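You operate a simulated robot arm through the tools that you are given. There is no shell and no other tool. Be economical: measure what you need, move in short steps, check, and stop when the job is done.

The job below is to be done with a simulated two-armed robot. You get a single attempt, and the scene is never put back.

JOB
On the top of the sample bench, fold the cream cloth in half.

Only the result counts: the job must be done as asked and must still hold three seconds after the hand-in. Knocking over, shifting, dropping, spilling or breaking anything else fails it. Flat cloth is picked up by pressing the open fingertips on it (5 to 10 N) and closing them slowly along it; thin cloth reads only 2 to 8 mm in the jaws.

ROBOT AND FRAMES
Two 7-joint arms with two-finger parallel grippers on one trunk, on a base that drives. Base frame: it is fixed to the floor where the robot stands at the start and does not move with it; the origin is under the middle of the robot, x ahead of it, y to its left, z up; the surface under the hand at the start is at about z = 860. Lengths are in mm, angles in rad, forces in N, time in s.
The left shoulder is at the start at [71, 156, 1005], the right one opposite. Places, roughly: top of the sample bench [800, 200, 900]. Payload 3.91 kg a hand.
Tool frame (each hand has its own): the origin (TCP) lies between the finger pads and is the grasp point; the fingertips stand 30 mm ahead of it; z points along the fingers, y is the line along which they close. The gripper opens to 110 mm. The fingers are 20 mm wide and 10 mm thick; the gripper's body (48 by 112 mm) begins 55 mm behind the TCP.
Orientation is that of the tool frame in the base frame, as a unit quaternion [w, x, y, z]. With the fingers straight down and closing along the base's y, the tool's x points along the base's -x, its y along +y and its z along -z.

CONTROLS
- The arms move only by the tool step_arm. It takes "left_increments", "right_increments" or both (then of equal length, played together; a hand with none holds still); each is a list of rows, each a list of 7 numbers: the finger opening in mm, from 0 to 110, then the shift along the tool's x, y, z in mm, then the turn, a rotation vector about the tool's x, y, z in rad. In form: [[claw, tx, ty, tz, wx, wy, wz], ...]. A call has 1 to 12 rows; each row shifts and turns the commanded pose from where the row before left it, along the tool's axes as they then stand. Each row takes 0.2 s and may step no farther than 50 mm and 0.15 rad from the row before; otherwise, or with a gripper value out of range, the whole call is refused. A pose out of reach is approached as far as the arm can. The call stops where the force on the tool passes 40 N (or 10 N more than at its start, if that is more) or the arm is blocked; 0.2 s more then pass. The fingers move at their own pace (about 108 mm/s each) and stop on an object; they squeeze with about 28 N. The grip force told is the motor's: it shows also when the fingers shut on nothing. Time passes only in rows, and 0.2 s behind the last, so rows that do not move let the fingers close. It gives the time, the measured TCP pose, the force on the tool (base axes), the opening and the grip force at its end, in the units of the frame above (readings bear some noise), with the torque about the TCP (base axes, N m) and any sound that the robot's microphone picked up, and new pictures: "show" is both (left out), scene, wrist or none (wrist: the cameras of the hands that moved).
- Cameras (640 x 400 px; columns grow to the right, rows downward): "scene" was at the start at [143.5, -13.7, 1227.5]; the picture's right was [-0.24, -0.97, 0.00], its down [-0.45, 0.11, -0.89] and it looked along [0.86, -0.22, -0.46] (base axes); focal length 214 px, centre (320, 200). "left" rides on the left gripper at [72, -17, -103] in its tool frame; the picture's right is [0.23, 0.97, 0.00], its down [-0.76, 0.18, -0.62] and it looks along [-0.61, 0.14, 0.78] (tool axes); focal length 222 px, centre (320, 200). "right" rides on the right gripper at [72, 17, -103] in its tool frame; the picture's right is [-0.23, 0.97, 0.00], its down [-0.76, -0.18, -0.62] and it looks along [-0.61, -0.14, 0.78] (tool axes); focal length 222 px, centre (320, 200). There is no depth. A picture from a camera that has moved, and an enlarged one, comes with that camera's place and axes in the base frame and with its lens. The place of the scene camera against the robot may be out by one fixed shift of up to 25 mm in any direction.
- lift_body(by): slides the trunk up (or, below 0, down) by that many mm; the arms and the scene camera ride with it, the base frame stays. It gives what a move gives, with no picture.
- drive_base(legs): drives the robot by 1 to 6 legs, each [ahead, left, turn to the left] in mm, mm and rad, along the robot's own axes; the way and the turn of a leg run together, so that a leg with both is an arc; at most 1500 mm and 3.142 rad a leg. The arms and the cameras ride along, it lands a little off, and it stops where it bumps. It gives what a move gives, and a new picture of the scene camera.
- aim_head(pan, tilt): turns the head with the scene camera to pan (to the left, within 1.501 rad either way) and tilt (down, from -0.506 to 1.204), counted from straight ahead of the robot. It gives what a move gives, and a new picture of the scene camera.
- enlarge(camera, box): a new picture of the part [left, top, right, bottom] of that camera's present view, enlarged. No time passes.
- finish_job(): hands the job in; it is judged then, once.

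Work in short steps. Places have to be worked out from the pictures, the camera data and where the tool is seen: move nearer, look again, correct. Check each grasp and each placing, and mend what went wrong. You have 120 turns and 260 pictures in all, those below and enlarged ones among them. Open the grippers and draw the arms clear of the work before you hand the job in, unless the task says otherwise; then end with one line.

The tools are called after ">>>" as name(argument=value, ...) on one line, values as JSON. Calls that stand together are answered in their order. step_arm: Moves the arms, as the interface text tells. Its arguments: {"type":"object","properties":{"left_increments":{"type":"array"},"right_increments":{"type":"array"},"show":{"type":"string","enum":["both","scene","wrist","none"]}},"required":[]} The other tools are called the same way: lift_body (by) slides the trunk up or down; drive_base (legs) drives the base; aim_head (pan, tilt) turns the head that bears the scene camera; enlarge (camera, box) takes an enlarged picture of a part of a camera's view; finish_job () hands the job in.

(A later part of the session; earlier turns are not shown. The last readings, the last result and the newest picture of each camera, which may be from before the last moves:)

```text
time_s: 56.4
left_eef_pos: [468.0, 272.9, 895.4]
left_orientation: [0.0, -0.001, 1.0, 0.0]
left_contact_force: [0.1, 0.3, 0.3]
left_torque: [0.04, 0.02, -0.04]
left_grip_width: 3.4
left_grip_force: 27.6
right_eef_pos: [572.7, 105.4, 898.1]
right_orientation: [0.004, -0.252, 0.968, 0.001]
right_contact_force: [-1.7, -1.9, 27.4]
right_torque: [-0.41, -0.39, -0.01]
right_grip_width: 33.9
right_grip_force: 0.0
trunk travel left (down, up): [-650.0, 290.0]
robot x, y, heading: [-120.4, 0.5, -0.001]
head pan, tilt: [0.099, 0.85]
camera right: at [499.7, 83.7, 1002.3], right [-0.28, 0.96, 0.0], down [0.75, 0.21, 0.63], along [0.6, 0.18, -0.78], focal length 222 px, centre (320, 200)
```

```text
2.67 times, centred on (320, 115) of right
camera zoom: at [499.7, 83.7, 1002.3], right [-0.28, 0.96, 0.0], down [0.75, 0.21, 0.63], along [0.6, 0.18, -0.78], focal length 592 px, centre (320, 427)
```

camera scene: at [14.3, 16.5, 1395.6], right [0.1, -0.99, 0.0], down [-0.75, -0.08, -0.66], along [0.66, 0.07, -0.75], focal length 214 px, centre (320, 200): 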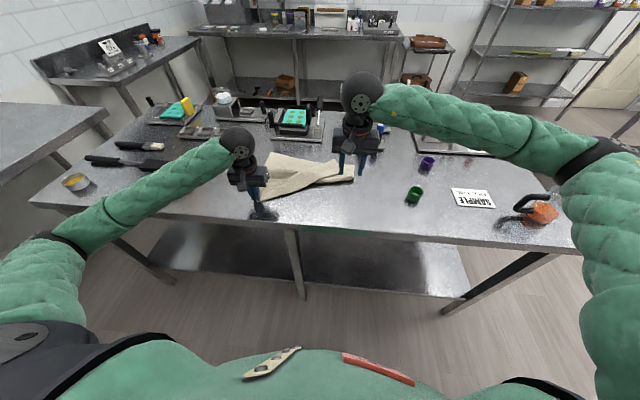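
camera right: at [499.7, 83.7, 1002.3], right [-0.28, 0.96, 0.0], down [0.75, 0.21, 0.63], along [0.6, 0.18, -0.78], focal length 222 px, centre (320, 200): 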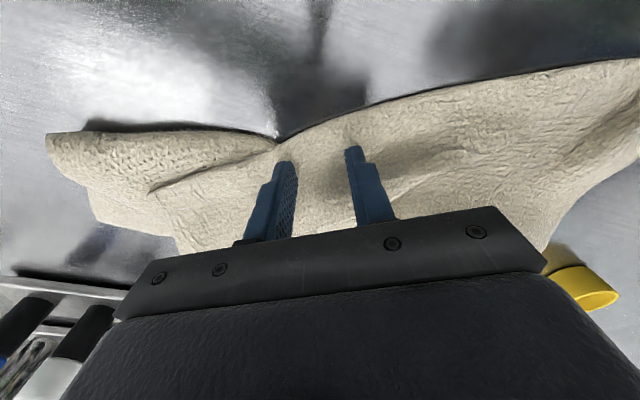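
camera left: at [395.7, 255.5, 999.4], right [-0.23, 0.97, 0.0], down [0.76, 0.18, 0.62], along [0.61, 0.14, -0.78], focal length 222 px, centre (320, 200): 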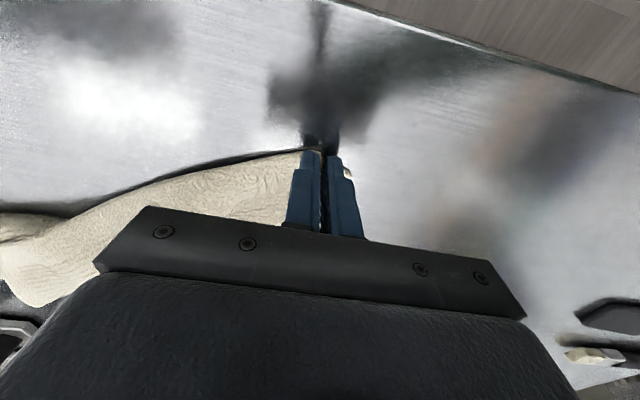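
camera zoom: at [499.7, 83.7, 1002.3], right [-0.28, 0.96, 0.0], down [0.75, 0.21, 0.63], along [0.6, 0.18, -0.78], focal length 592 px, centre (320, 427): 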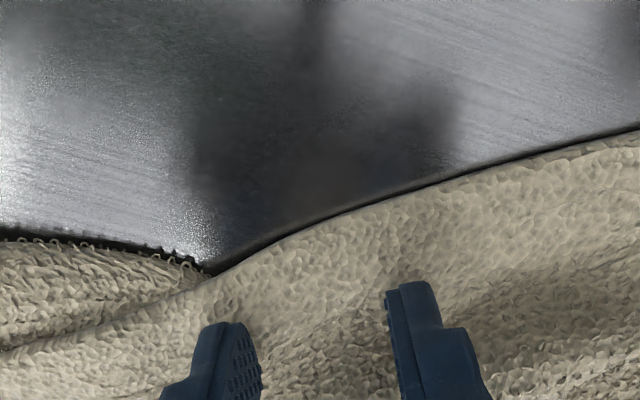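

The right-most finger sits on the lower roll. I'll lift slightly, shift 22 mm along the edge onto the single layer, and press again.

>>> step_arm(right_increments=[[34, 0, 0, -10, 0, 0, 0], [34, 0, 24, 0, 0, 0, 0], [34, 0, 0, 7, 0, 0, 0], [34, 0, 0, 3, 0, 0, 0], [34, 0, 0, 2, 0, 0, 0], [34, 0, 0, 0, 0, 0, 0]], show="wrist")

```text
time_s: 57.8
left_eef_pos: [467.7, 272.3, 897.1]
left_orientation: [0.001, -0.002, 1.0, 0.001]
left_contact_force: [-0.3, -0.4, 0.1]
left_torque: [0.03, -0.04, -0.02]
left_grip_width: 3.1
left_grip_force: 27.7
right_eef_pos: [559.6, 127.1, 899.8]
right_orientation: [0.005, -0.252, 0.968, 0.001]
right_contact_force: [5.3, 6.1, 37.0]
right_torque: [-0.32, -0.79, 0.14]
right_grip_width: 32.6
right_grip_force: 0.1
trunk travel left (down, up): [-650.0, 290.0]
robot x, y, heading: [-116.9, -0.2, 0.001]
head pan, tilt: [0.099, 0.85]
camera right: at [488.1, 105.8, 1001.6], right [-0.28, 0.96, 0.0], down [0.75, 0.21, 0.63], along [0.61, 0.18, -0.78], focal length 222 px, centre (320, 200)
```

right: 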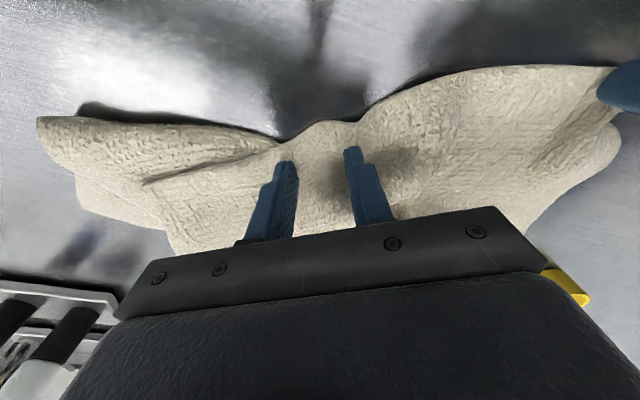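

The pressure is high here, so layers are bunched underneath. I'll lift off, straighten the hand, and look at the whole cloth again.

>>> step_arm(right_increments=[[44, 0, 0, -40, 0, 0, 0.127], [44, -10, -10, -40, 0, 0, 0.127], [44, -20, -30, 0, 0, 0, 0.127], [44, -20, -40, 0, 0, 0, 0.127], [44, 0, -10, 0, 0, 0, 0]], show="wrist")

>>> enlarge(camera="scene", box=[220, 120, 396, 230])

```text
time_s: 59.0
left_eef_pos: [469.3, 271.6, 895.3]
left_orientation: [0.0, -0.002, 1.0, 0.001]
left_contact_force: [-0.3, 0.2, 0.2]
left_torque: [0.05, -0.02, -0.02]
left_grip_width: 3.4
left_grip_force: 27.8
right_eef_pos: [624.9, 48.3, 973.6]
right_orientation: [0.002, -0.001, 1.0, 0.001]
right_contact_force: [-0.4, -0.5, 0.3]
right_torque: [0.02, 0.04, 0.05]
right_grip_width: 43.8
right_grip_force: 0.0
trunk travel left (down, up): [-650.0, 290.0]
robot x, y, heading: [-113.1, 4.0, 0.005]
head pan, tilt: [0.099, 0.85]
camera right: at [552.3, 65.8, 1078.2], right [0.23, 0.97, 0.0], down [0.76, -0.18, 0.63], along [0.61, -0.14, -0.78], focal length 222 px, centre (320, 200)
```

right: 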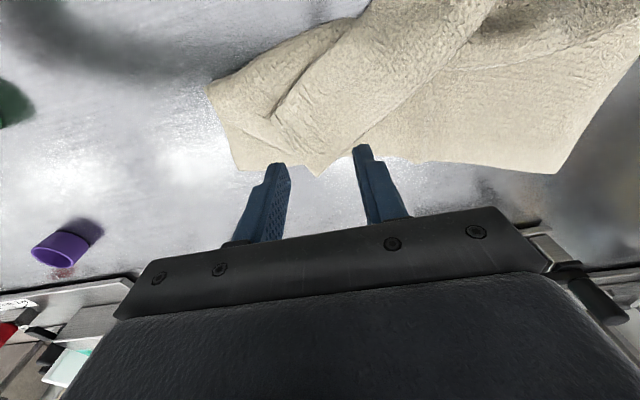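

```text
3.64 times, centred on (308, 175) of scene
camera zoom: at [15.1, 17.0, 1395.5], right [0.1, -0.99, 0.0], down [-0.75, -0.08, -0.66], along [0.66, 0.07, -0.75], focal length 780 px, centre (364, 291)
```

zoom: 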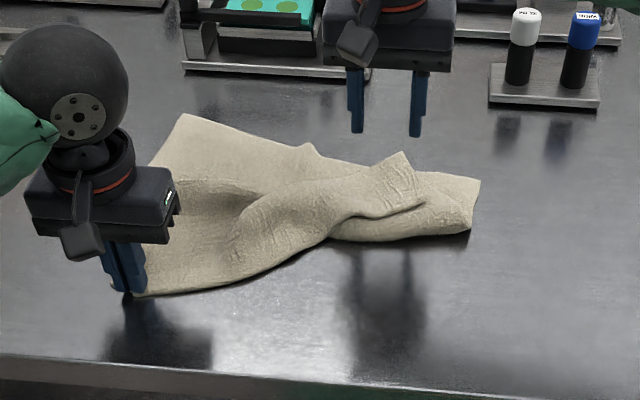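

The near-right corner is now at about (604,11), its edge running diagonally. I'll align the fingers along that edge again and try a wide, light pinch just inside it.

>>> step_arm(right_increments=[[44, 22, -3, 10, 0, 0, -0.127], [44, 0, 0, 20, 0, 0, -0.127], [44, 0, 0, 15, 0, 0, -0.127], [44, 0, 0, 10, 0, 0, -0.127], [44, 0, 0, 5, 0, 0, 0], [44, 0, 0, 0, 0, 0, 0]], show="wrist")

>>> enlarge(camera="right", box=[160, 40, 400, 190])

```text
time_s: 60.4
left_eef_pos: [470.0, 272.4, 895.2]
left_orientation: [0.0, -0.001, 1.0, 0.0]
left_contact_force: [0.5, 0.9, 0.5]
left_torque: [0.0, 0.01, -0.01]
left_grip_width: 3.6
left_grip_force: 27.9
right_eef_pos: [604.0, 47.1, 914.2]
right_orientation: [0.002, -0.253, 0.968, 0.0]
right_contact_force: [-1.1, 0.8, 0.5]
right_torque: [0.0, -0.03, 0.03]
right_grip_width: 43.7
right_grip_force: 0.0
trunk travel left (down, up): [-650.0, 290.0]
robot x, y, heading: [-117.2, 0.5, -0.004]
head pan, tilt: [0.099, 0.85]
camera right: at [533.4, 26.1, 1017.9], right [-0.28, 0.96, 0.0], down [0.75, 0.22, 0.63], along [0.6, 0.18, -0.78], focal length 222 px, centre (320, 200)
```

right: 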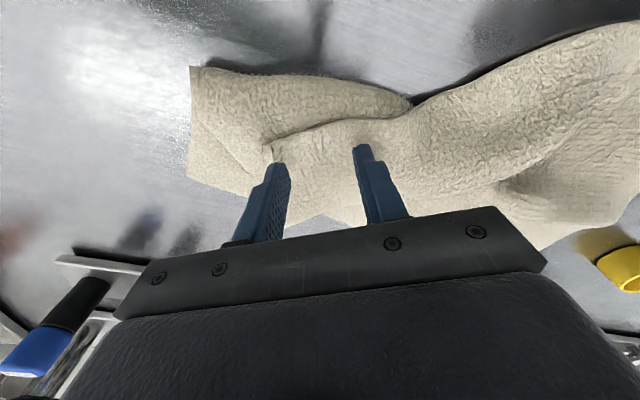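

```text
2.67 times, centred on (280, 115) of right
camera zoom: at [533.4, 26.1, 1017.9], right [-0.28, 0.96, 0.0], down [0.75, 0.22, 0.63], along [0.6, 0.18, -0.78], focal length 592 px, centre (427, 427)
```

zoom: 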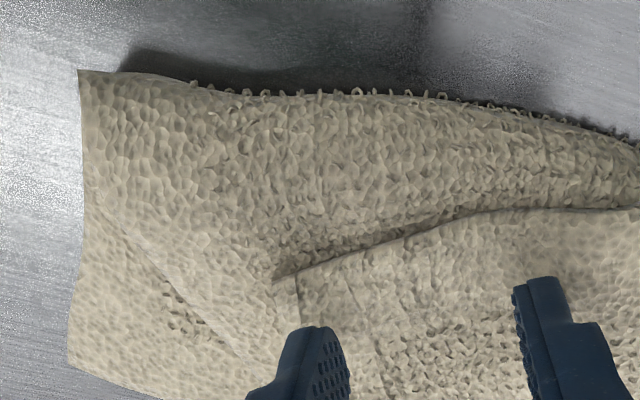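

Well aligned. I'll shift 6 mm along the edge and press lightly.

>>> step_arm(right_increments=[[40, 0, 8, 4, 0, 0, 0], [40, 0, 0, 3, 0, 0, 0], [40, 0, 0, 2, 0, 0, 0], [40, 0, 0, 0, 0, 0, 0]], show="none")

```text
time_s: 61.4
left_eef_pos: [469.3, 271.8, 896.7]
left_orientation: [0.0, -0.001, 1.0, 0.0]
left_contact_force: [-0.3, 0.7, 0.1]
left_torque: [-0.01, -0.02, -0.02]
left_grip_width: 3.2
left_grip_force: 28.0
right_eef_pos: [600.2, 53.4, 907.1]
right_orientation: [0.003, -0.252, 0.968, 0.0]
right_contact_force: [0.2, 0.2, 0.8]
right_torque: [0.0, 0.01, 0.03]
right_grip_width: 40.1
right_grip_force: 0.1
trunk travel left (down, up): [-650.0, 290.0]
robot x, y, heading: [-121.7, 0.4, 0.005]
head pan, tilt: [0.099, 0.85]
```

>>> step_arm(right_increments=[[40, 0, 0, 2, 0, 0, 0], [40, 0, 0, 2, 0, 0, 0], [40, 0, 0, 0, 0, 0, 0]], show="none")

```text
time_s: 62.2
left_eef_pos: [469.5, 271.6, 895.7]
left_orientation: [0.0, -0.001, 1.0, -0.001]
left_contact_force: [-0.8, -0.1, -0.8]
left_torque: [-0.04, 0.03, -0.01]
left_grip_width: 3.5
left_grip_force: 28.1
right_eef_pos: [599.9, 52.2, 902.7]
right_orientation: [0.003, -0.252, 0.968, 0.001]
right_contact_force: [0.3, 1.3, 3.7]
right_torque: [0.03, 0.01, -0.01]
right_grip_width: 39.5
right_grip_force: 0.2
trunk travel left (down, up): [-650.0, 290.0]
robot x, y, heading: [-117.6, 0.9, 0.003]
head pan, tilt: [0.099, 0.85]
```

Pressing at 3.7 N, I'll add a little and close slowly, rising slightly as the ridge forms.

>>> step_arm(right_increments=[[38, 0, 0, 1, 0, 0, 0], [34, 0, 0, 0, 0, 0, 0], [30, 0, 0, 0, 0, 0, 0], [26, 0, 0, 0, 0, 0, 0], [22, 0, 0, 0, 0, 0, 0], [18, 0, 0, 0, 0, 0, 0], [15, 0, 0, 0, 0, 0, 0], [12, 0, 0, 0, 0, 0, 0], [9, 0, 0, 0, 0, 0, 0], [6, 0, 0, 0, 0, 0, 0], [3, 0, 0, 0, 0, 0, 0], [0, 0, 0, 0, 0, 0, 0]], show="wrist")

```text
time_s: 64.8
left_eef_pos: [469.6, 272.2, 896.7]
left_orientation: [0.0, 0.0, 1.0, 0.0]
left_contact_force: [0.3, 0.1, -1.2]
left_torque: [0.02, 0.02, -0.02]
left_grip_width: 3.0
left_grip_force: 28.1
right_eef_pos: [599.9, 53.9, 900.6]
right_orientation: [0.003, -0.253, 0.968, 0.001]
right_contact_force: [0.4, 1.0, 8.1]
right_torque: [-0.06, 0.01, -0.01]
right_grip_width: 9.4
right_grip_force: 27.9
trunk travel left (down, up): [-650.0, 290.0]
robot x, y, heading: [-114.3, 0.9, 0.0]
head pan, tilt: [0.099, 0.85]
camera right: at [527.9, 32.2, 1004.5], right [-0.28, 0.96, 0.0], down [0.75, 0.21, 0.63], along [0.6, 0.18, -0.78], focal length 222 px, centre (320, 200)
```

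right: 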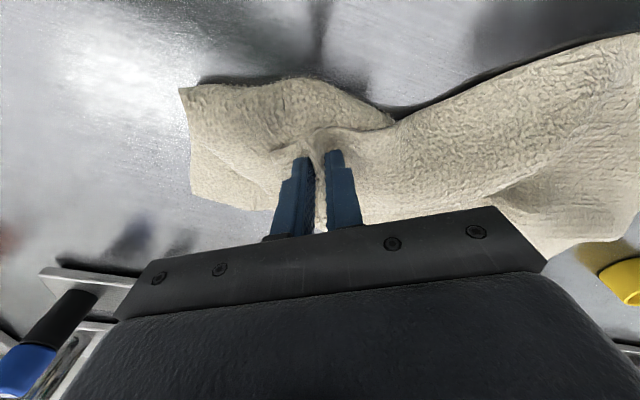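

It gripped 9.4 mm, probably two layers. I'll lift 60 mm to see what came up.

>>> step_arm(right_increments=[[0, 0, 0, -20, 0, 0, 0], [0, 0, 0, -20, 0, 0, 0], [0, 0, 0, -30, 0, 0, 0], [0, 0, 0, -30, 0, 0, 0]], show="wrist")

>>> enlarge(camera="scene", box=[220, 110, 396, 220])

```text
time_s: 65.8
left_eef_pos: [469.4, 272.2, 894.9]
left_orientation: [-0.001, -0.001, 1.0, 0.0]
left_contact_force: [0.8, -0.5, 0.3]
left_torque: [-0.06, -0.03, -0.01]
left_grip_width: 3.2
left_grip_force: 28.0
right_eef_pos: [597.1, 52.7, 1001.2]
right_orientation: [0.003, -0.252, 0.968, 0.001]
right_contact_force: [-0.1, 1.0, 0.0]
right_torque: [-0.01, -0.03, 0.03]
right_grip_width: 7.8
right_grip_force: 27.6
trunk travel left (down, up): [-650.0, 290.0]
robot x, y, heading: [-116.8, -5.3, 0.003]
head pan, tilt: [0.099, 0.85]
camera right: at [525.8, 32.8, 1105.2], right [-0.28, 0.96, 0.0], down [0.75, 0.22, 0.63], along [0.6, 0.17, -0.78], focal length 222 px, centre (320, 200)
```

right: 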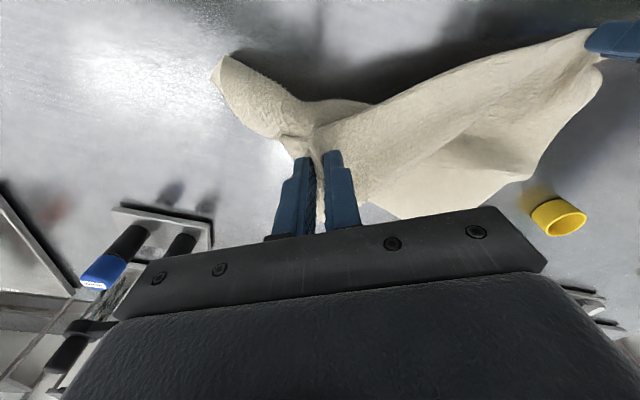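

```text
3.64 times, centred on (308, 165) of scene
camera zoom: at [14.4, 16.7, 1395.5], right [0.1, -0.99, 0.0], down [-0.75, -0.08, -0.66], along [0.66, 0.07, -0.75], focal length 780 px, centre (364, 327)
```

zoom: 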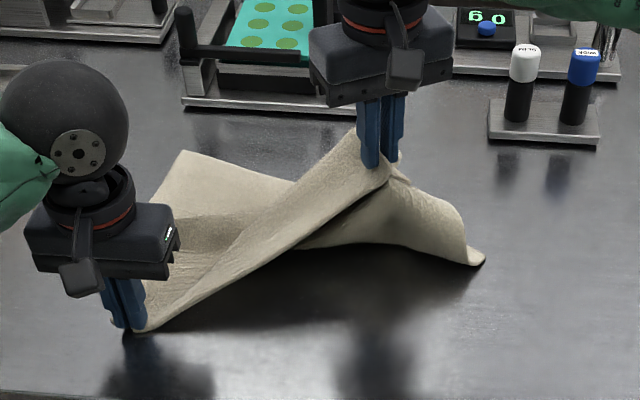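

It holds the top layer with the layer beneath nested inside the ridge. I'll loosen the grip slightly while lifting so the heavier inner layer can drop out.

>>> step_arm(right_increments=[[8, 0, 0, 0, 0, 0, 0], [8.5, 0, 0, -5, 0, 0, 0], [9, 0, 0, -10, 0, 0, 0], [9.5, 0, 0, -10, 0, 0, 0], [0, 0, 0, 0, 0, 0, 0], [0, 0, 0, 0, 0, 0, 0]], show="wrist")

>>> enlarge(camera="scene", box=[220, 110, 396, 220])

```text
time_s: 67.2
left_eef_pos: [469.8, 271.9, 895.5]
left_orientation: [-0.001, 0.0, 1.0, 0.001]
left_contact_force: [-0.4, -0.1, -0.2]
left_torque: [0.01, 0.02, -0.03]
left_grip_width: 3.5
left_grip_force: 28.3
right_eef_pos: [598.7, 52.1, 1025.9]
right_orientation: [0.003, -0.252, 0.968, 0.001]
right_contact_force: [-0.2, -0.4, -0.6]
right_torque: [-0.01, -0.01, -0.03]
right_grip_width: 0.0
right_grip_force: 27.9
trunk travel left (down, up): [-650.0, 290.0]
robot x, y, heading: [-116.7, 1.8, 0.003]
head pan, tilt: [0.099, 0.85]
camera right: at [527.7, 30.8, 1130.0], right [-0.28, 0.96, 0.0], down [0.75, 0.21, 0.63], along [0.6, 0.18, -0.78], focal length 222 px, centre (320, 200)
```

right: 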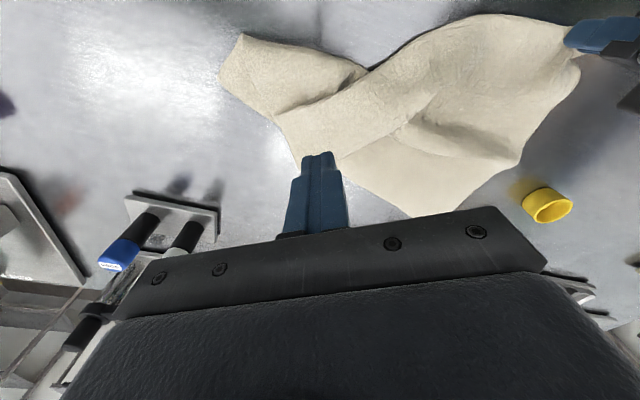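

```text
3.64 times, centred on (308, 165) of scene
camera zoom: at [14.8, 16.6, 1395.5], right [0.1, -0.99, 0.0], down [-0.75, -0.08, -0.66], along [0.66, 0.07, -0.75], focal length 780 px, centre (364, 327)
```

zoom: 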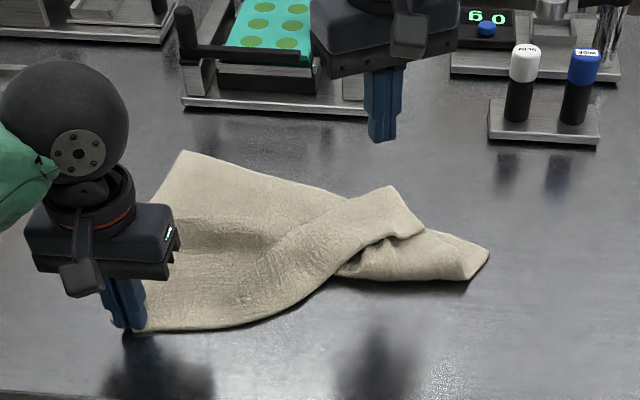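

It slipped out, but a better option shows: the tongue's pointed tip at about (682,45) sticks out towards the far side. I can straddle that tip and close on it without pressing, so I'll position above it, straight and open.

>>> step_arm(right_increments=[[20, 0, 0, 0, 0, 0, 0.127], [40, 0, 0, 0, 0, 0, 0.127], [60, 0, 0, 0, 0, 0, 0.127], [60, 0, 0, 0, 0, 0, 0.127], [60, -34, -3, 20, 0, 0, 0], [60, -34, -3, 30, 0, 0, 0], [60, 0, 0, 0, 0, 0, 0]], show="wrist")

>>> enlarge(camera="right", box=[180, 60, 420, 210])

```text
time_s: 68.8
left_eef_pos: [469.0, 271.9, 895.1]
left_orientation: [0.0, -0.001, 1.0, 0.0]
left_contact_force: [-0.5, 0.2, -0.1]
left_torque: [0.01, -0.01, 0.0]
left_grip_width: 3.5
left_grip_force: 28.0
right_eef_pos: [668.7, 45.6, 976.8]
right_orientation: [0.003, -0.001, 1.0, 0.001]
right_contact_force: [0.7, -0.1, 0.4]
right_torque: [0.01, -0.02, 0.01]
right_grip_width: 60.0
right_grip_force: 0.0
trunk travel left (down, up): [-650.0, 290.0]
robot x, y, heading: [-121.4, 1.0, 0.002]
head pan, tilt: [0.099, 0.85]
camera right: at [595.9, 60.9, 1079.7], right [0.22, 0.97, 0.0], down [0.76, -0.18, 0.63], along [0.61, -0.14, -0.78], focal length 222 px, centre (320, 200)
```

right: 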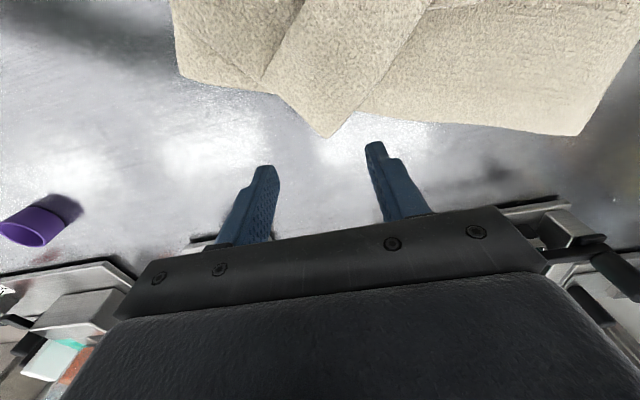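

```text
2.67 times, centred on (300, 135) of right
camera zoom: at [595.9, 60.9, 1079.7], right [0.22, 0.97, 0.0], down [0.76, -0.18, 0.63], along [0.61, -0.14, -0.78], focal length 592 px, centre (373, 373)
```

zoom: 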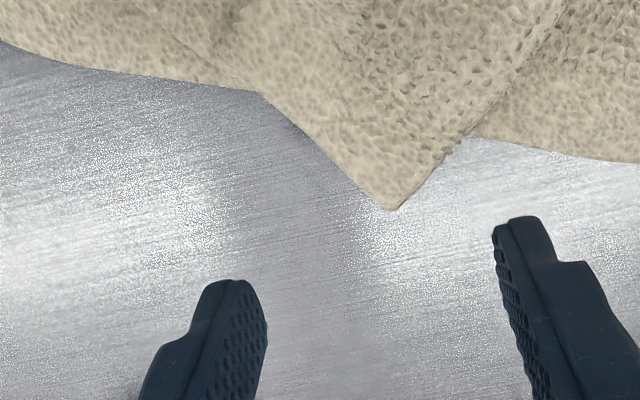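

The tip overhangs bare table by about 35 mm at (687,47). I'll straddle it and lower until the fingertips are just above the table.

>>> step_arm(right_increments=[[60, -4, 2, 30, 0, 0, 0], [60, 0, 0, 30, 0, 0, 0], [60, 0, 0, 16, 0, 0, 0], [60, 0, 0, 5, 0, 0, 0], [60, 0, 0, 0, 0, 0, 0]], show="wrist")

```text
time_s: 70.0
left_eef_pos: [468.7, 271.5, 895.4]
left_orientation: [0.001, 0.0, 1.0, 0.001]
left_contact_force: [-0.7, -0.2, 0.0]
left_torque: [0.02, -0.02, -0.01]
left_grip_width: 3.3
left_grip_force: 27.7
right_eef_pos: [671.6, 48.4, 895.4]
right_orientation: [0.002, -0.001, 1.0, 0.002]
right_contact_force: [0.8, 0.9, 0.7]
right_torque: [0.01, 0.02, -0.01]
right_grip_width: 60.0
right_grip_force: 0.1
trunk travel left (down, up): [-650.0, 290.0]
robot x, y, heading: [-118.8, -0.5, 0.007]
head pan, tilt: [0.099, 0.85]
camera right: at [599.1, 64.5, 998.6], right [0.23, 0.97, 0.0], down [0.76, -0.18, 0.63], along [0.61, -0.14, -0.78], focal length 222 px, centre (320, 200)
```

right: 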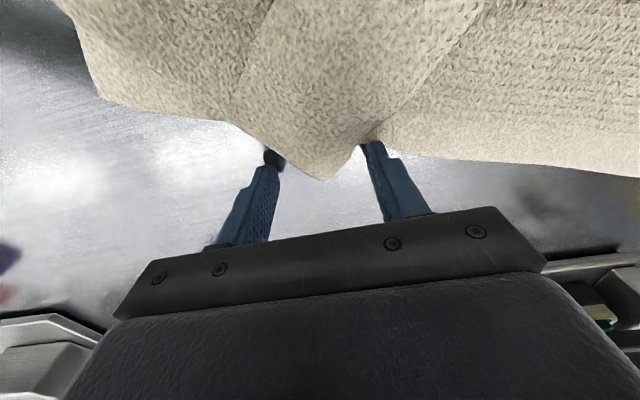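

The fingers straddle the tip. I'll lower 2 mm more and close on it.

>>> step_arm(right_increments=[[60, 0, 0, 2, 0, 0, 0], [50, 0, 0, 0, 0, 0, 0], [40, 0, 0, 0, 0, 0, 0], [32, 0, 0, 0, 0, 0, 0], [25, 0, 0, 0, 0, 0, 0], [18, 0, 0, 0, 0, 0, 0], [12, 0, 0, 0, 0, 0, 0], [6, 0, 0, 0, 0, 0, 0], [0, 0, 0, 0, 0, 0, 0], [0, 0, 0, 0, 0, 0, 0]], show="wrist")

```text
time_s: 72.2
left_eef_pos: [470.8, 271.3, 895.0]
left_orientation: [0.0, -0.001, 1.0, -0.001]
left_contact_force: [-0.9, 0.2, 0.0]
left_torque: [0.02, -0.03, -0.02]
left_grip_width: 3.4
left_grip_force: 27.7
right_eef_pos: [670.6, 49.3, 892.2]
right_orientation: [0.002, -0.001, 1.0, 0.002]
right_contact_force: [-0.3, 1.6, 3.6]
right_torque: [0.1, 0.03, -0.01]
right_grip_width: 4.8
right_grip_force: 28.1
trunk travel left (down, up): [-650.0, 290.0]
robot x, y, heading: [-118.3, -3.3, 0.006]
head pan, tilt: [0.099, 0.85]
camera right: at [598.3, 64.8, 997.0], right [0.23, 0.97, 0.0], down [0.76, -0.18, 0.63], along [0.61, -0.14, -0.78], focal length 222 px, centre (320, 200)
```

right: 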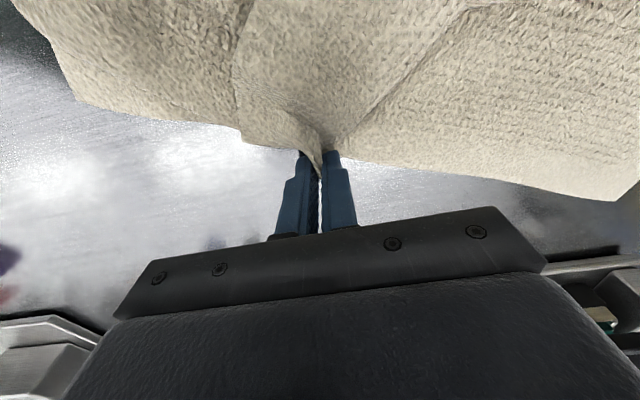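

Gripped (4.8 mm). I'll lift the tip straight up about 130 mm and look.

>>> step_arm(right_increments=[[0, 5, 0, -25, 0, 0, 0], [0, 10, 0, -30, 0, 0, 0], [0, 15, -5, -35, 0, 0, 0], [0, 20, -10, -35, 0, 0, 0], [0, 20, -10, -25, 0, 0, 0], [0, 0, 0, 0, 0, 0, 0]], show="wrist")

>>> enlarge(camera="scene", box=[220, 90, 396, 200])

```text
time_s: 73.6
left_eef_pos: [469.4, 271.2, 894.9]
left_orientation: [0.0, -0.001, 1.0, 0.0]
left_contact_force: [-0.4, 0.4, 1.1]
left_torque: [0.02, 0.02, -0.02]
left_grip_width: 3.5
left_grip_force: 28.0
right_eef_pos: [601.5, 25.4, 1041.6]
right_orientation: [0.002, 0.0, 1.0, 0.002]
right_contact_force: [0.8, 0.2, 0.8]
right_torque: [0.02, -0.01, -0.01]
right_grip_width: 5.0
right_grip_force: 27.6
trunk travel left (down, up): [-650.0, 290.0]
robot x, y, heading: [-117.6, 0.1, 0.003]
head pan, tilt: [0.099, 0.85]
camera right: at [528.9, 41.3, 1146.5], right [0.23, 0.97, 0.0], down [0.76, -0.18, 0.63], along [0.61, -0.14, -0.78], focal length 222 px, centre (320, 200)
```

right: 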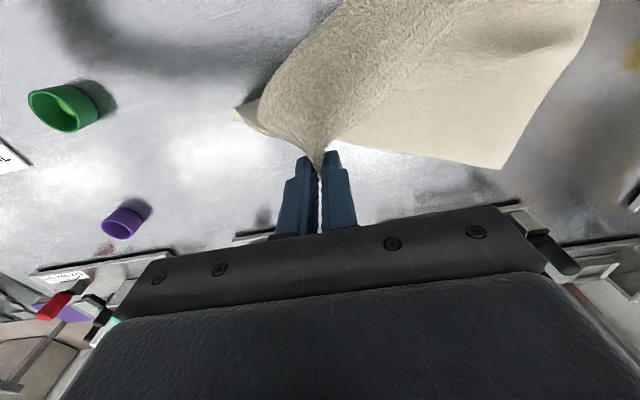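

```text
3.64 times, centred on (308, 145) of scene
camera zoom: at [15.4, 16.9, 1395.4], right [0.1, -0.99, 0.0], down [-0.75, -0.08, -0.66], along [0.66, 0.07, -0.75], focal length 780 px, centre (364, 400)
```

zoom: 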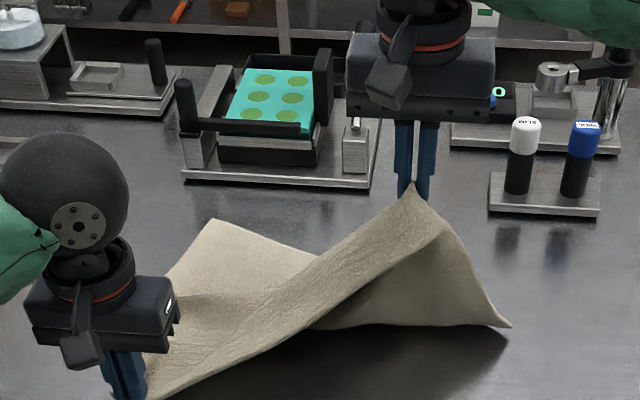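

Excellent: the right hand now holds the actual near-right corner, with no loose flap. I'll lay the near edge back out flat to square up the cloth.

>>> step_arm(right_increments=[[0, 24, -13, 0, 0, 0, 0], [0, 24, -13, 15, 0, 0, 0], [0, 25, -13, 22, 0, 0, 0], [0, 25, -13, 28, 0, 0, 0], [0, 25, -13, 34, 0, 0, 0], [0, 25, -13, 34, 0, 0, 0], [0, 0, 0, 8, 0, 0, 0]], show="both")

>>> enlarge(camera="scene", box=[220, 120, 396, 230])

```text
time_s: 75.2
left_eef_pos: [469.8, 271.7, 895.1]
left_orientation: [0.0, 0.0, 1.0, 0.0]
left_contact_force: [-0.7, -3.7, 0.4]
left_torque: [-0.08, 0.02, -0.05]
left_grip_width: 3.6
left_grip_force: 27.8
right_eef_pos: [455.1, -51.7, 901.5]
right_orientation: [0.002, -0.001, 1.0, 0.001]
right_contact_force: [0.0, 2.8, 0.4]
right_torque: [0.05, 0.02, -0.06]
right_grip_width: 4.7
right_grip_force: 27.6
trunk travel left (down, up): [-650.0, 290.0]
robot x, y, heading: [-117.0, 0.5, 0.001]
head pan, tilt: [0.099, 0.85]
camera scene: at [15.0, 16.9, 1395.5], right [0.1, -0.99, 0.0], down [-0.75, -0.08, -0.66], along [0.66, 0.07, -0.75], focal length 214 px, centre (320, 200)
camera right: at [382.5, -35.6, 1004.6], right [0.23, 0.97, 0.0], down [0.76, -0.18, 0.63], along [0.61, -0.14, -0.78], focal length 222 px, centre (320, 200)
```

scene: 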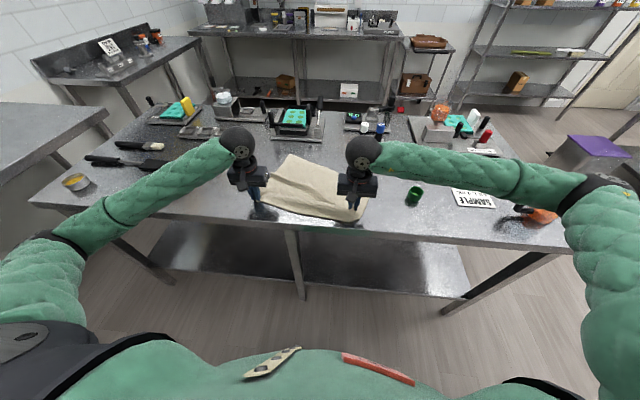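
right: 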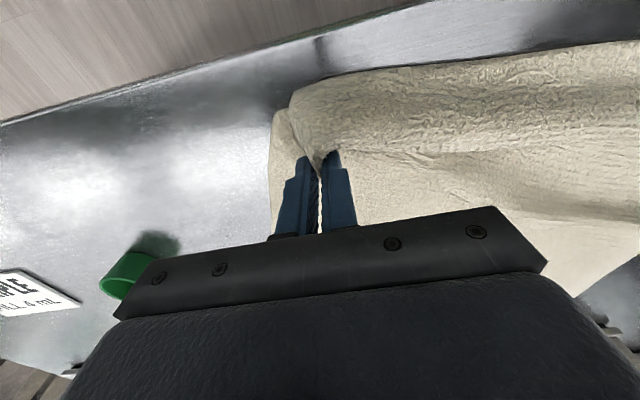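

```text
3.64 times, centred on (308, 175) of scene
camera zoom: at [15.0, 16.9, 1395.5], right [0.1, -0.99, 0.0], down [-0.75, -0.08, -0.66], along [0.66, 0.07, -0.75], focal length 780 px, centre (364, 291)
```

zoom: 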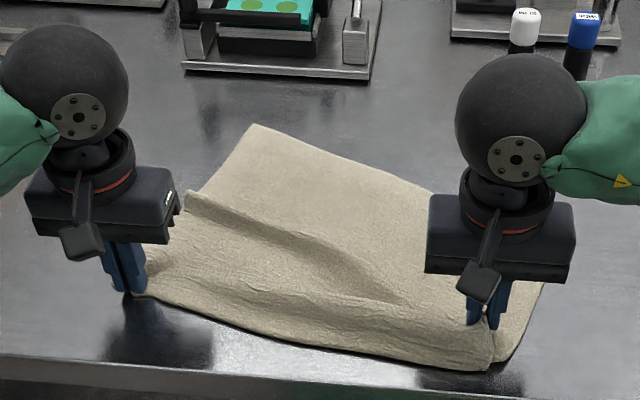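

Both near corners are held, but the body is skewed and wrinkled. I'll lift the near edge high so the cloth hangs straight, then lay it down cleanly.

>>> step_arm(left_increments=[[0, -14, 0, -32, 0, 0, 0], [0, -14, 0, -32, 0, 0, 0], [0, -14, 0, -32, 0, 0, 0], [0, -14, 0, -32, 0, 0, 0], [0, -14, 0, -32, 0, 0, 0], [0, -14, 0, -32, 0, 0, 0], [0, -14, 0, -32, 0, 0, 0], [0, -14, 0, -32, 0, 0, 0], [0, -14, 0, -32, 0, 0, 0], [0, -14, 0, -32, 0, 0, 0], [0, 0, 0, 0, 0, 0, 0]], right_increments=[[0, -15, 0, -32, 0, 0, 0], [0, -15, 0, -32, 0, 0, 0], [0, -15, 0, -32, 0, 0, 0], [0, -15, 0, -32, 0, 0, 0], [0, -15, 0, -32, 0, 0, 0], [0, -16, 0, -32, 0, 0, 0], [0, -16, 0, -32, 0, 0, 0], [0, -16, 0, -31, 0, 0, 0], [0, -16, 0, -31, 0, 0, 0], [0, -16, 0, -31, 0, 0, 0], [0, 0, 0, 0, 0, 0, 0]])

```text
time_s: 77.6
left_eef_pos: [613.0, 273.7, 1214.0]
left_orientation: [0.0, -0.002, 1.0, 0.0]
left_contact_force: [-0.5, -1.6, -0.3]
left_torque: [-0.07, 0.04, -0.05]
left_grip_width: 3.1
left_grip_force: 27.9
right_eef_pos: [610.6, -52.7, 1219.9]
right_orientation: [0.002, -0.001, 1.0, 0.001]
right_contact_force: [1.1, 2.8, -1.3]
right_torque: [0.0, -0.02, -0.04]
right_grip_width: 4.8
right_grip_force: 28.1
trunk travel left (down, up): [-650.0, 290.0]
robot x, y, heading: [-119.2, -2.0, 0.001]
head pan, tilt: [0.099, 0.85]
camera scene: at [15.3, 16.6, 1395.5], right [0.1, -0.99, 0.0], down [-0.75, -0.08, -0.66], along [0.66, 0.07, -0.75], focal length 214 px, centre (320, 200)
camera right: at [538.0, -36.6, 1323.6], right [0.22, 0.97, 0.0], down [0.76, -0.18, 0.63], along [0.61, -0.14, -0.78], focal length 222 px, centre (320, 200)
camera left: at [539.6, 257.4, 1317.8], right [-0.23, 0.97, 0.0], down [0.76, 0.18, 0.62], along [0.61, 0.14, -0.78], focal length 222 px, centre (320, 200)
```

scene: 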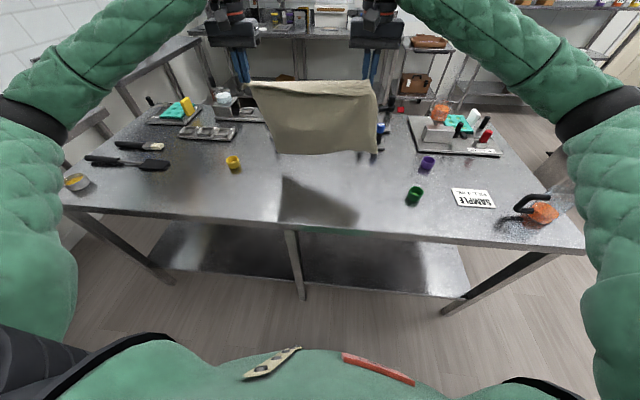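
right: 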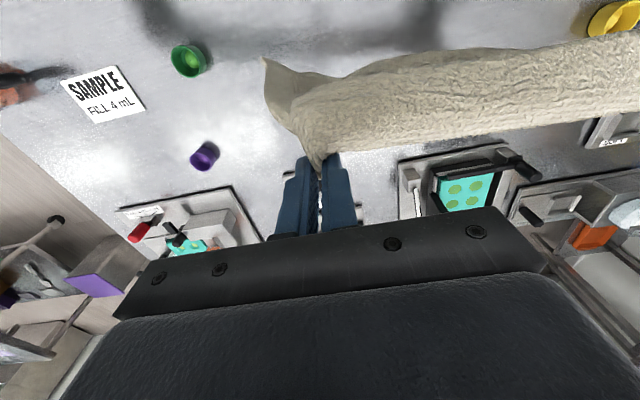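
left: 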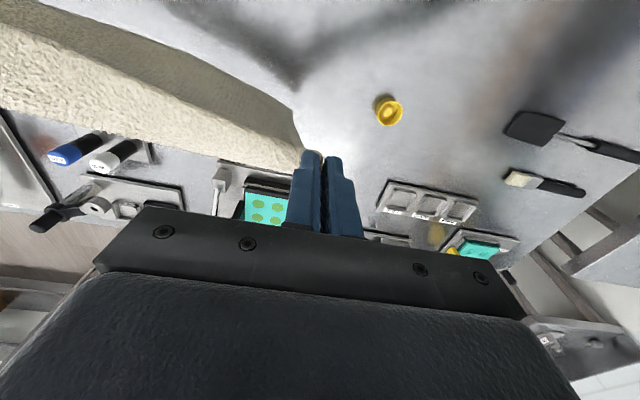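

The cloth hangs straight from its near edge. I'll fold it the other way round: land the free bottom edge near x≈480, lay the lower half forward, then bring the held edge back on top. In that direction the held edge already points the right way. First I'll move back over x≈480 and let it settle.

>>> step_arm(left_increments=[[0, 20, 0, -6, 0, 0, 0], [0, 28, 0, 0, 0, 0, 0], [0, 28, 0, 0, 0, 0, 0], [0, 28, 0, 0, 0, 0, 0], [0, 20, 0, 0, 0, 0, 0], [0, 8, 0, 0, 0, 0, 0], [0, 0, 0, 0, 0, 0, 0], [0, 0, 0, 0, 0, 0, 0], [0, 0, 0, 0, 0, 0, 0], [0, 0, 0, 0, 0, 0, 0]], right_increments=[[0, 20, 0, 0, 0, 0, 0], [0, 28, 0, 0, 0, 0, 0], [0, 28, 0, 0, 0, 0, 0], [0, 28, 0, 0, 0, 0, 0], [0, 20, 0, 0, 0, 0, 0], [0, 8, 0, 0, 0, 0, 0], [0, 0, 0, 0, 0, 0, 0], [0, 0, 0, 0, 0, 0, 0], [0, 0, 0, 0, 0, 0, 0], [0, 0, 0, 0, 0, 0, 0]], show="scene")

```text
time_s: 79.8
left_eef_pos: [477.3, 270.1, 1219.6]
left_orientation: [0.0, -0.001, 1.0, 0.0]
left_contact_force: [-0.6, -1.7, -0.8]
left_torque: [-0.05, 0.01, -0.07]
left_grip_width: 3.0
left_grip_force: 27.5
right_eef_pos: [475.0, -56.0, 1216.7]
right_orientation: [0.002, -0.001, 1.0, 0.001]
right_contact_force: [-0.2, 2.2, 0.0]
right_torque: [0.06, -0.02, -0.06]
right_grip_width: 4.8
right_grip_force: 27.5
trunk travel left (down, up): [-650.0, 290.0]
robot x, y, heading: [-118.5, -3.1, 0.003]
head pan, tilt: [0.099, 0.85]
camera scene: at [14.8, 16.5, 1395.5], right [0.1, -0.99, 0.0], down [-0.75, -0.08, -0.66], along [0.66, 0.07, -0.75], focal length 214 px, centre (320, 200)
```

scene: 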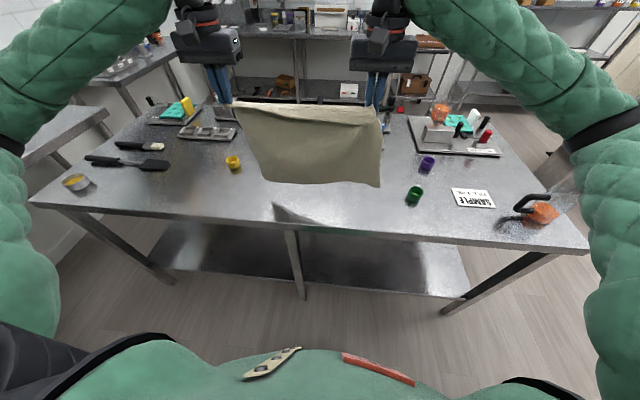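

The hanging cloth looks skewed slightly to the right. I'll enlarge it to check how the right corner is held.

>>> enlarge(camera="scene", box=[216, 85, 408, 205])

>>> enlarge(camera="right", box=[200, 20, 440, 170])

>>> enlarge(camera="left", box=[120, 20, 360, 170])

```text
3.33 times, centred on (312, 145) of scene
camera zoom: at [14.8, 16.5, 1395.5], right [0.1, -0.99, 0.0], down [-0.75, -0.08, -0.66], along [0.66, 0.07, -0.75], focal length 715 px, centre (347, 383)
```

zoom: 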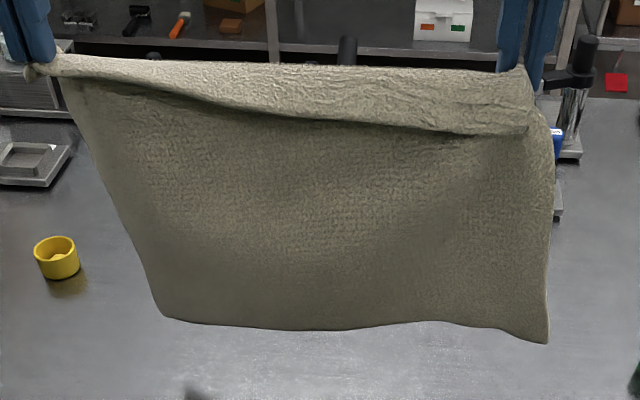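

```text
2.67 times, centred on (320, 95) of right
camera zoom: at [402.0, -39.6, 1321.1], right [0.23, 0.97, 0.0], down [0.76, -0.18, 0.63], along [0.61, -0.14, -0.78], focal length 592 px, centre (320, 480)
```

zoom: 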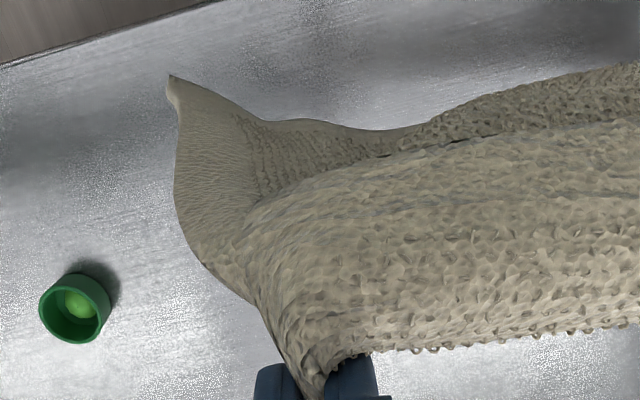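

```text
2.67 times, centred on (240, 95) of left
camera zoom: at [404.1, 254.1, 1323.2], right [-0.23, 0.97, 0.0], down [0.76, 0.18, 0.62], along [0.61, 0.14, -0.78], focal length 592 px, centre (533, 480)
```

zoom: 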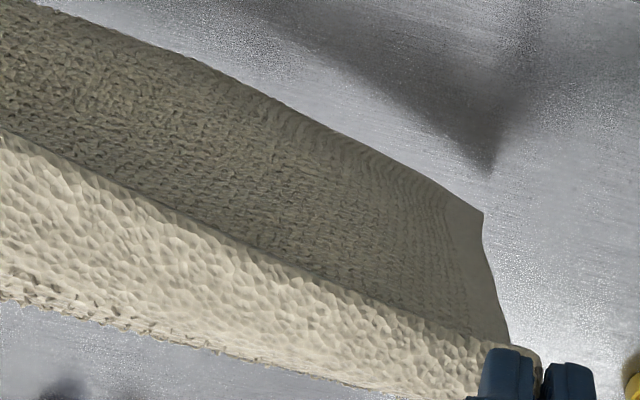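

The right hand actually holds the right side edge about 65 mm from the corner, leaving a triangular flap hanging on my side. I'll lay the cloth out flat again (far edge first), and at the end sweep the hanging flap out toward me so the true corner is exposed. First I'll move forward over x≈690.

>>> step_arm(left_increments=[[0, -15, 0, 0, 0, 0, 0], [0, -25, 0, 0, 0, 0, 0], [0, -28, 0, 0, 0, 0, 0], [0, -28, 0, 0, 0, 0, 0], [0, -28, 0, 0, 0, 0, 0], [0, -28, 0, 0, 0, 0, 0], [0, -28, 0, 0, 0, 0, 0], [0, -20, 0, 0, 0, 0, 0], [0, -10, 0, 0, 0, 0, 0], [0, 0, 0, 0, 0, 0, 0], [0, 0, 0, 0, 0, 0, 0], [0, 0, 0, 0, 0, 0, 0]], right_increments=[[0, -15, 0, 0, 0, 0, 0], [0, -25, 0, 0, 0, 0, 0], [0, -28, 0, 0, 0, 0, 0], [0, -28, 0, 0, 0, 0, 0], [0, -28, 0, 0, 0, 0, 0], [0, -28, 0, 0, 0, 0, 0], [0, -28, 0, 0, 0, 0, 0], [0, -20, 0, 0, 0, 0, 0], [0, -10, 0, 0, 0, 0, 0], [0, 0, 0, 0, 0, 0, 0], [0, 0, 0, 0, 0, 0, 0], [0, 0, 0, 0, 0, 0, 0]], show="scene")

```text
time_s: 82.4
left_eef_pos: [686.1, 272.6, 1223.4]
left_orientation: [0.0, -0.001, 1.0, 0.0]
left_contact_force: [-0.1, -1.5, -0.3]
left_torque: [-0.04, 0.02, -0.05]
left_grip_width: 2.9
left_grip_force: 28.1
right_eef_pos: [686.2, -53.9, 1217.9]
right_orientation: [0.002, 0.0, 1.0, 0.002]
right_contact_force: [0.4, 1.4, 0.3]
right_torque: [0.07, 0.02, -0.04]
right_grip_width: 4.9
right_grip_force: 27.9
trunk travel left (down, up): [-650.0, 290.0]
robot x, y, heading: [-118.6, -1.4, -0.002]
head pan, tilt: [0.099, 0.85]
camera scene: at [15.0, 16.5, 1395.5], right [0.1, -0.99, 0.0], down [-0.75, -0.08, -0.66], along [0.66, 0.07, -0.75], focal length 214 px, centre (320, 200)
```

scene: 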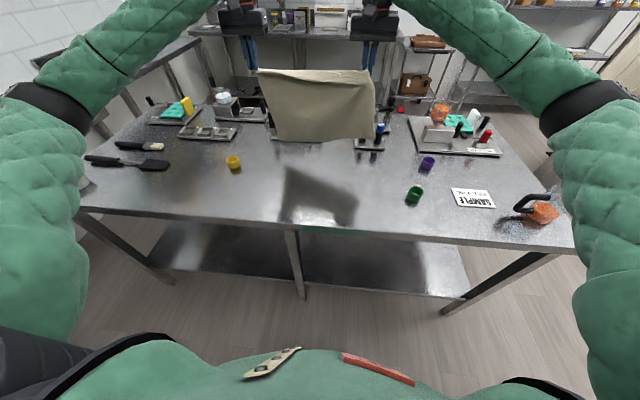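

Now I'll level the cloth (right hand lower), touch the bottom edge down at x≈745, and sweep back toward me to lay the body flat, leaving the right hand about 70 mm up with its flap hanging.

>>> step_arm(left_increments=[[0, -20, 0, 10, 0, 0, 0], [0, -20, 0, 10, 0, 0, 0], [0, -18, 0, 13, 0, 0, 0], [0, 45, 0, 4, 0, 0, 0], [0, 45, 0, 12, 0, 0, 0], [0, 42, 0, 19, 0, 0, 0], [0, 39, 0, 26, 0, 0, 0], [0, 34, 0, 32, 0, 0, 0], [0, 28, 0, 38, 0, 0, 0], [0, 22, 0, 42, 0, 0, 0], [0, 15, 0, 45, 0, 0, 0], [0, 8, 0, 45, 0, 0, 0]], right_increments=[[0, -20, 2, 29, 0, 0, 0], [0, -20, 2, 29, 0, 0, 0], [0, -18, 2, 29, 0, 0, 0], [0, 36, 0, 3, 0, 0, 0], [0, 36, 0, 10, 0, 0, 0], [0, 33.5, 0, 15, 0, 0, 0], [0, 31, 0, 21, 0, 0, 0], [0, 27, 0, 26, 0, 0, 0], [0, 22.5, 0, 30, 0, 0, 0], [0, 17.5, 0, 34, 0, 0, 0], [0, 15, 0, 25, 0, 0, 0], [0, 5, 0, 0, 0, 0, 0]], show="both")

>>> enlarge(camera="scene", box=[216, 110, 408, 230])

```text
time_s: 85.0
left_eef_pos: [467.9, 273.0, 928.7]
left_orientation: [0.0, -0.001, 1.0, 0.001]
left_contact_force: [0.3, -0.7, 0.1]
left_torque: [-0.05, 0.02, -0.04]
left_grip_width: 3.0
left_grip_force: 27.4
right_eef_pos: [523.6, -48.9, 965.1]
right_orientation: [0.002, 0.0, 1.0, 0.002]
right_contact_force: [-0.3, 0.8, -0.8]
right_torque: [0.03, -0.01, -0.06]
right_grip_width: 4.8
right_grip_force: 27.7
trunk travel left (down, up): [-650.0, 290.0]
robot x, y, heading: [-117.0, -0.3, 0.001]
head pan, tilt: [0.099, 0.85]
camera scene: at [15.1, 17.2, 1395.6], right [0.1, -0.99, 0.0], down [-0.75, -0.08, -0.66], along [0.66, 0.07, -0.75], focal length 214 px, centre (320, 200)
camera right: at [450.3, -32.1, 1069.7], right [0.23, 0.97, 0.0], down [0.76, -0.18, 0.63], along [0.61, -0.14, -0.78], focal length 222 px, centre (320, 200)
camera left: at [392.0, 256.0, 1032.4], right [-0.23, 0.97, 0.0], down [0.76, 0.18, 0.62], along [0.61, 0.14, -0.78], focal length 222 px, centre (320, 200)
```

scene: 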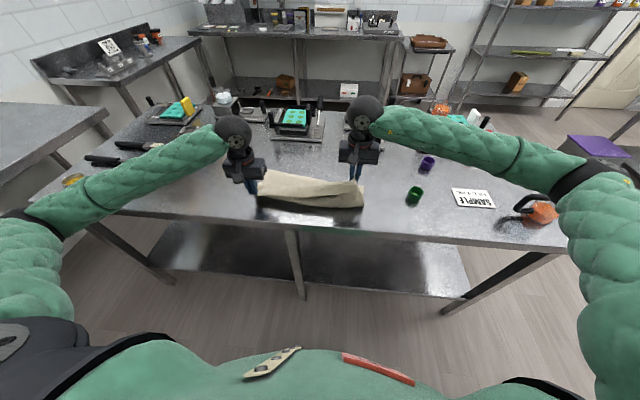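
right: 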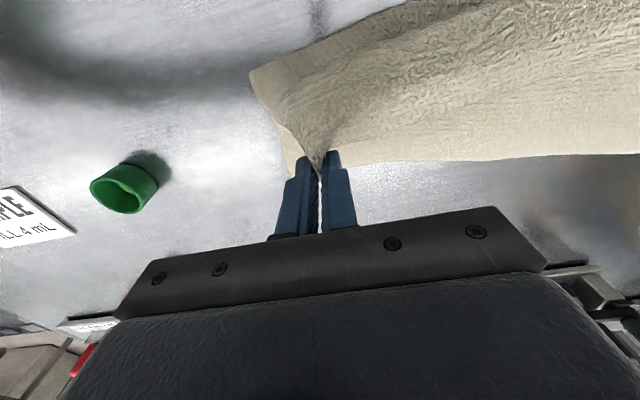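
left: 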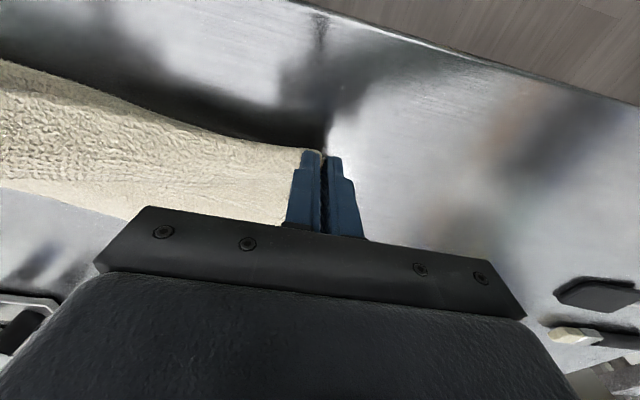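

```text
3.33 times, centred on (312, 170) of scene
camera zoom: at [15.1, 17.2, 1395.6], right [0.1, -0.99, 0.0], down [-0.75, -0.08, -0.66], along [0.66, 0.07, -0.75], focal length 715 px, centre (347, 300)
```

zoom: 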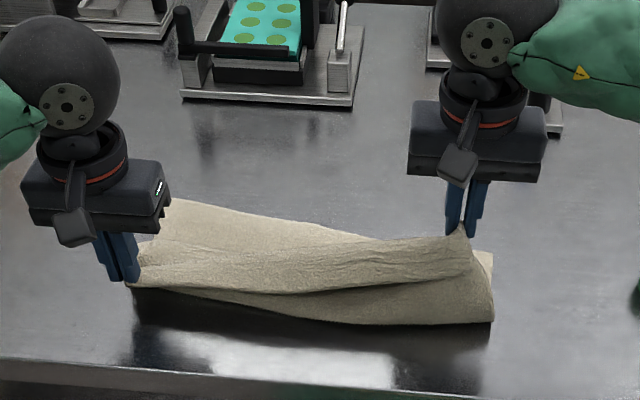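

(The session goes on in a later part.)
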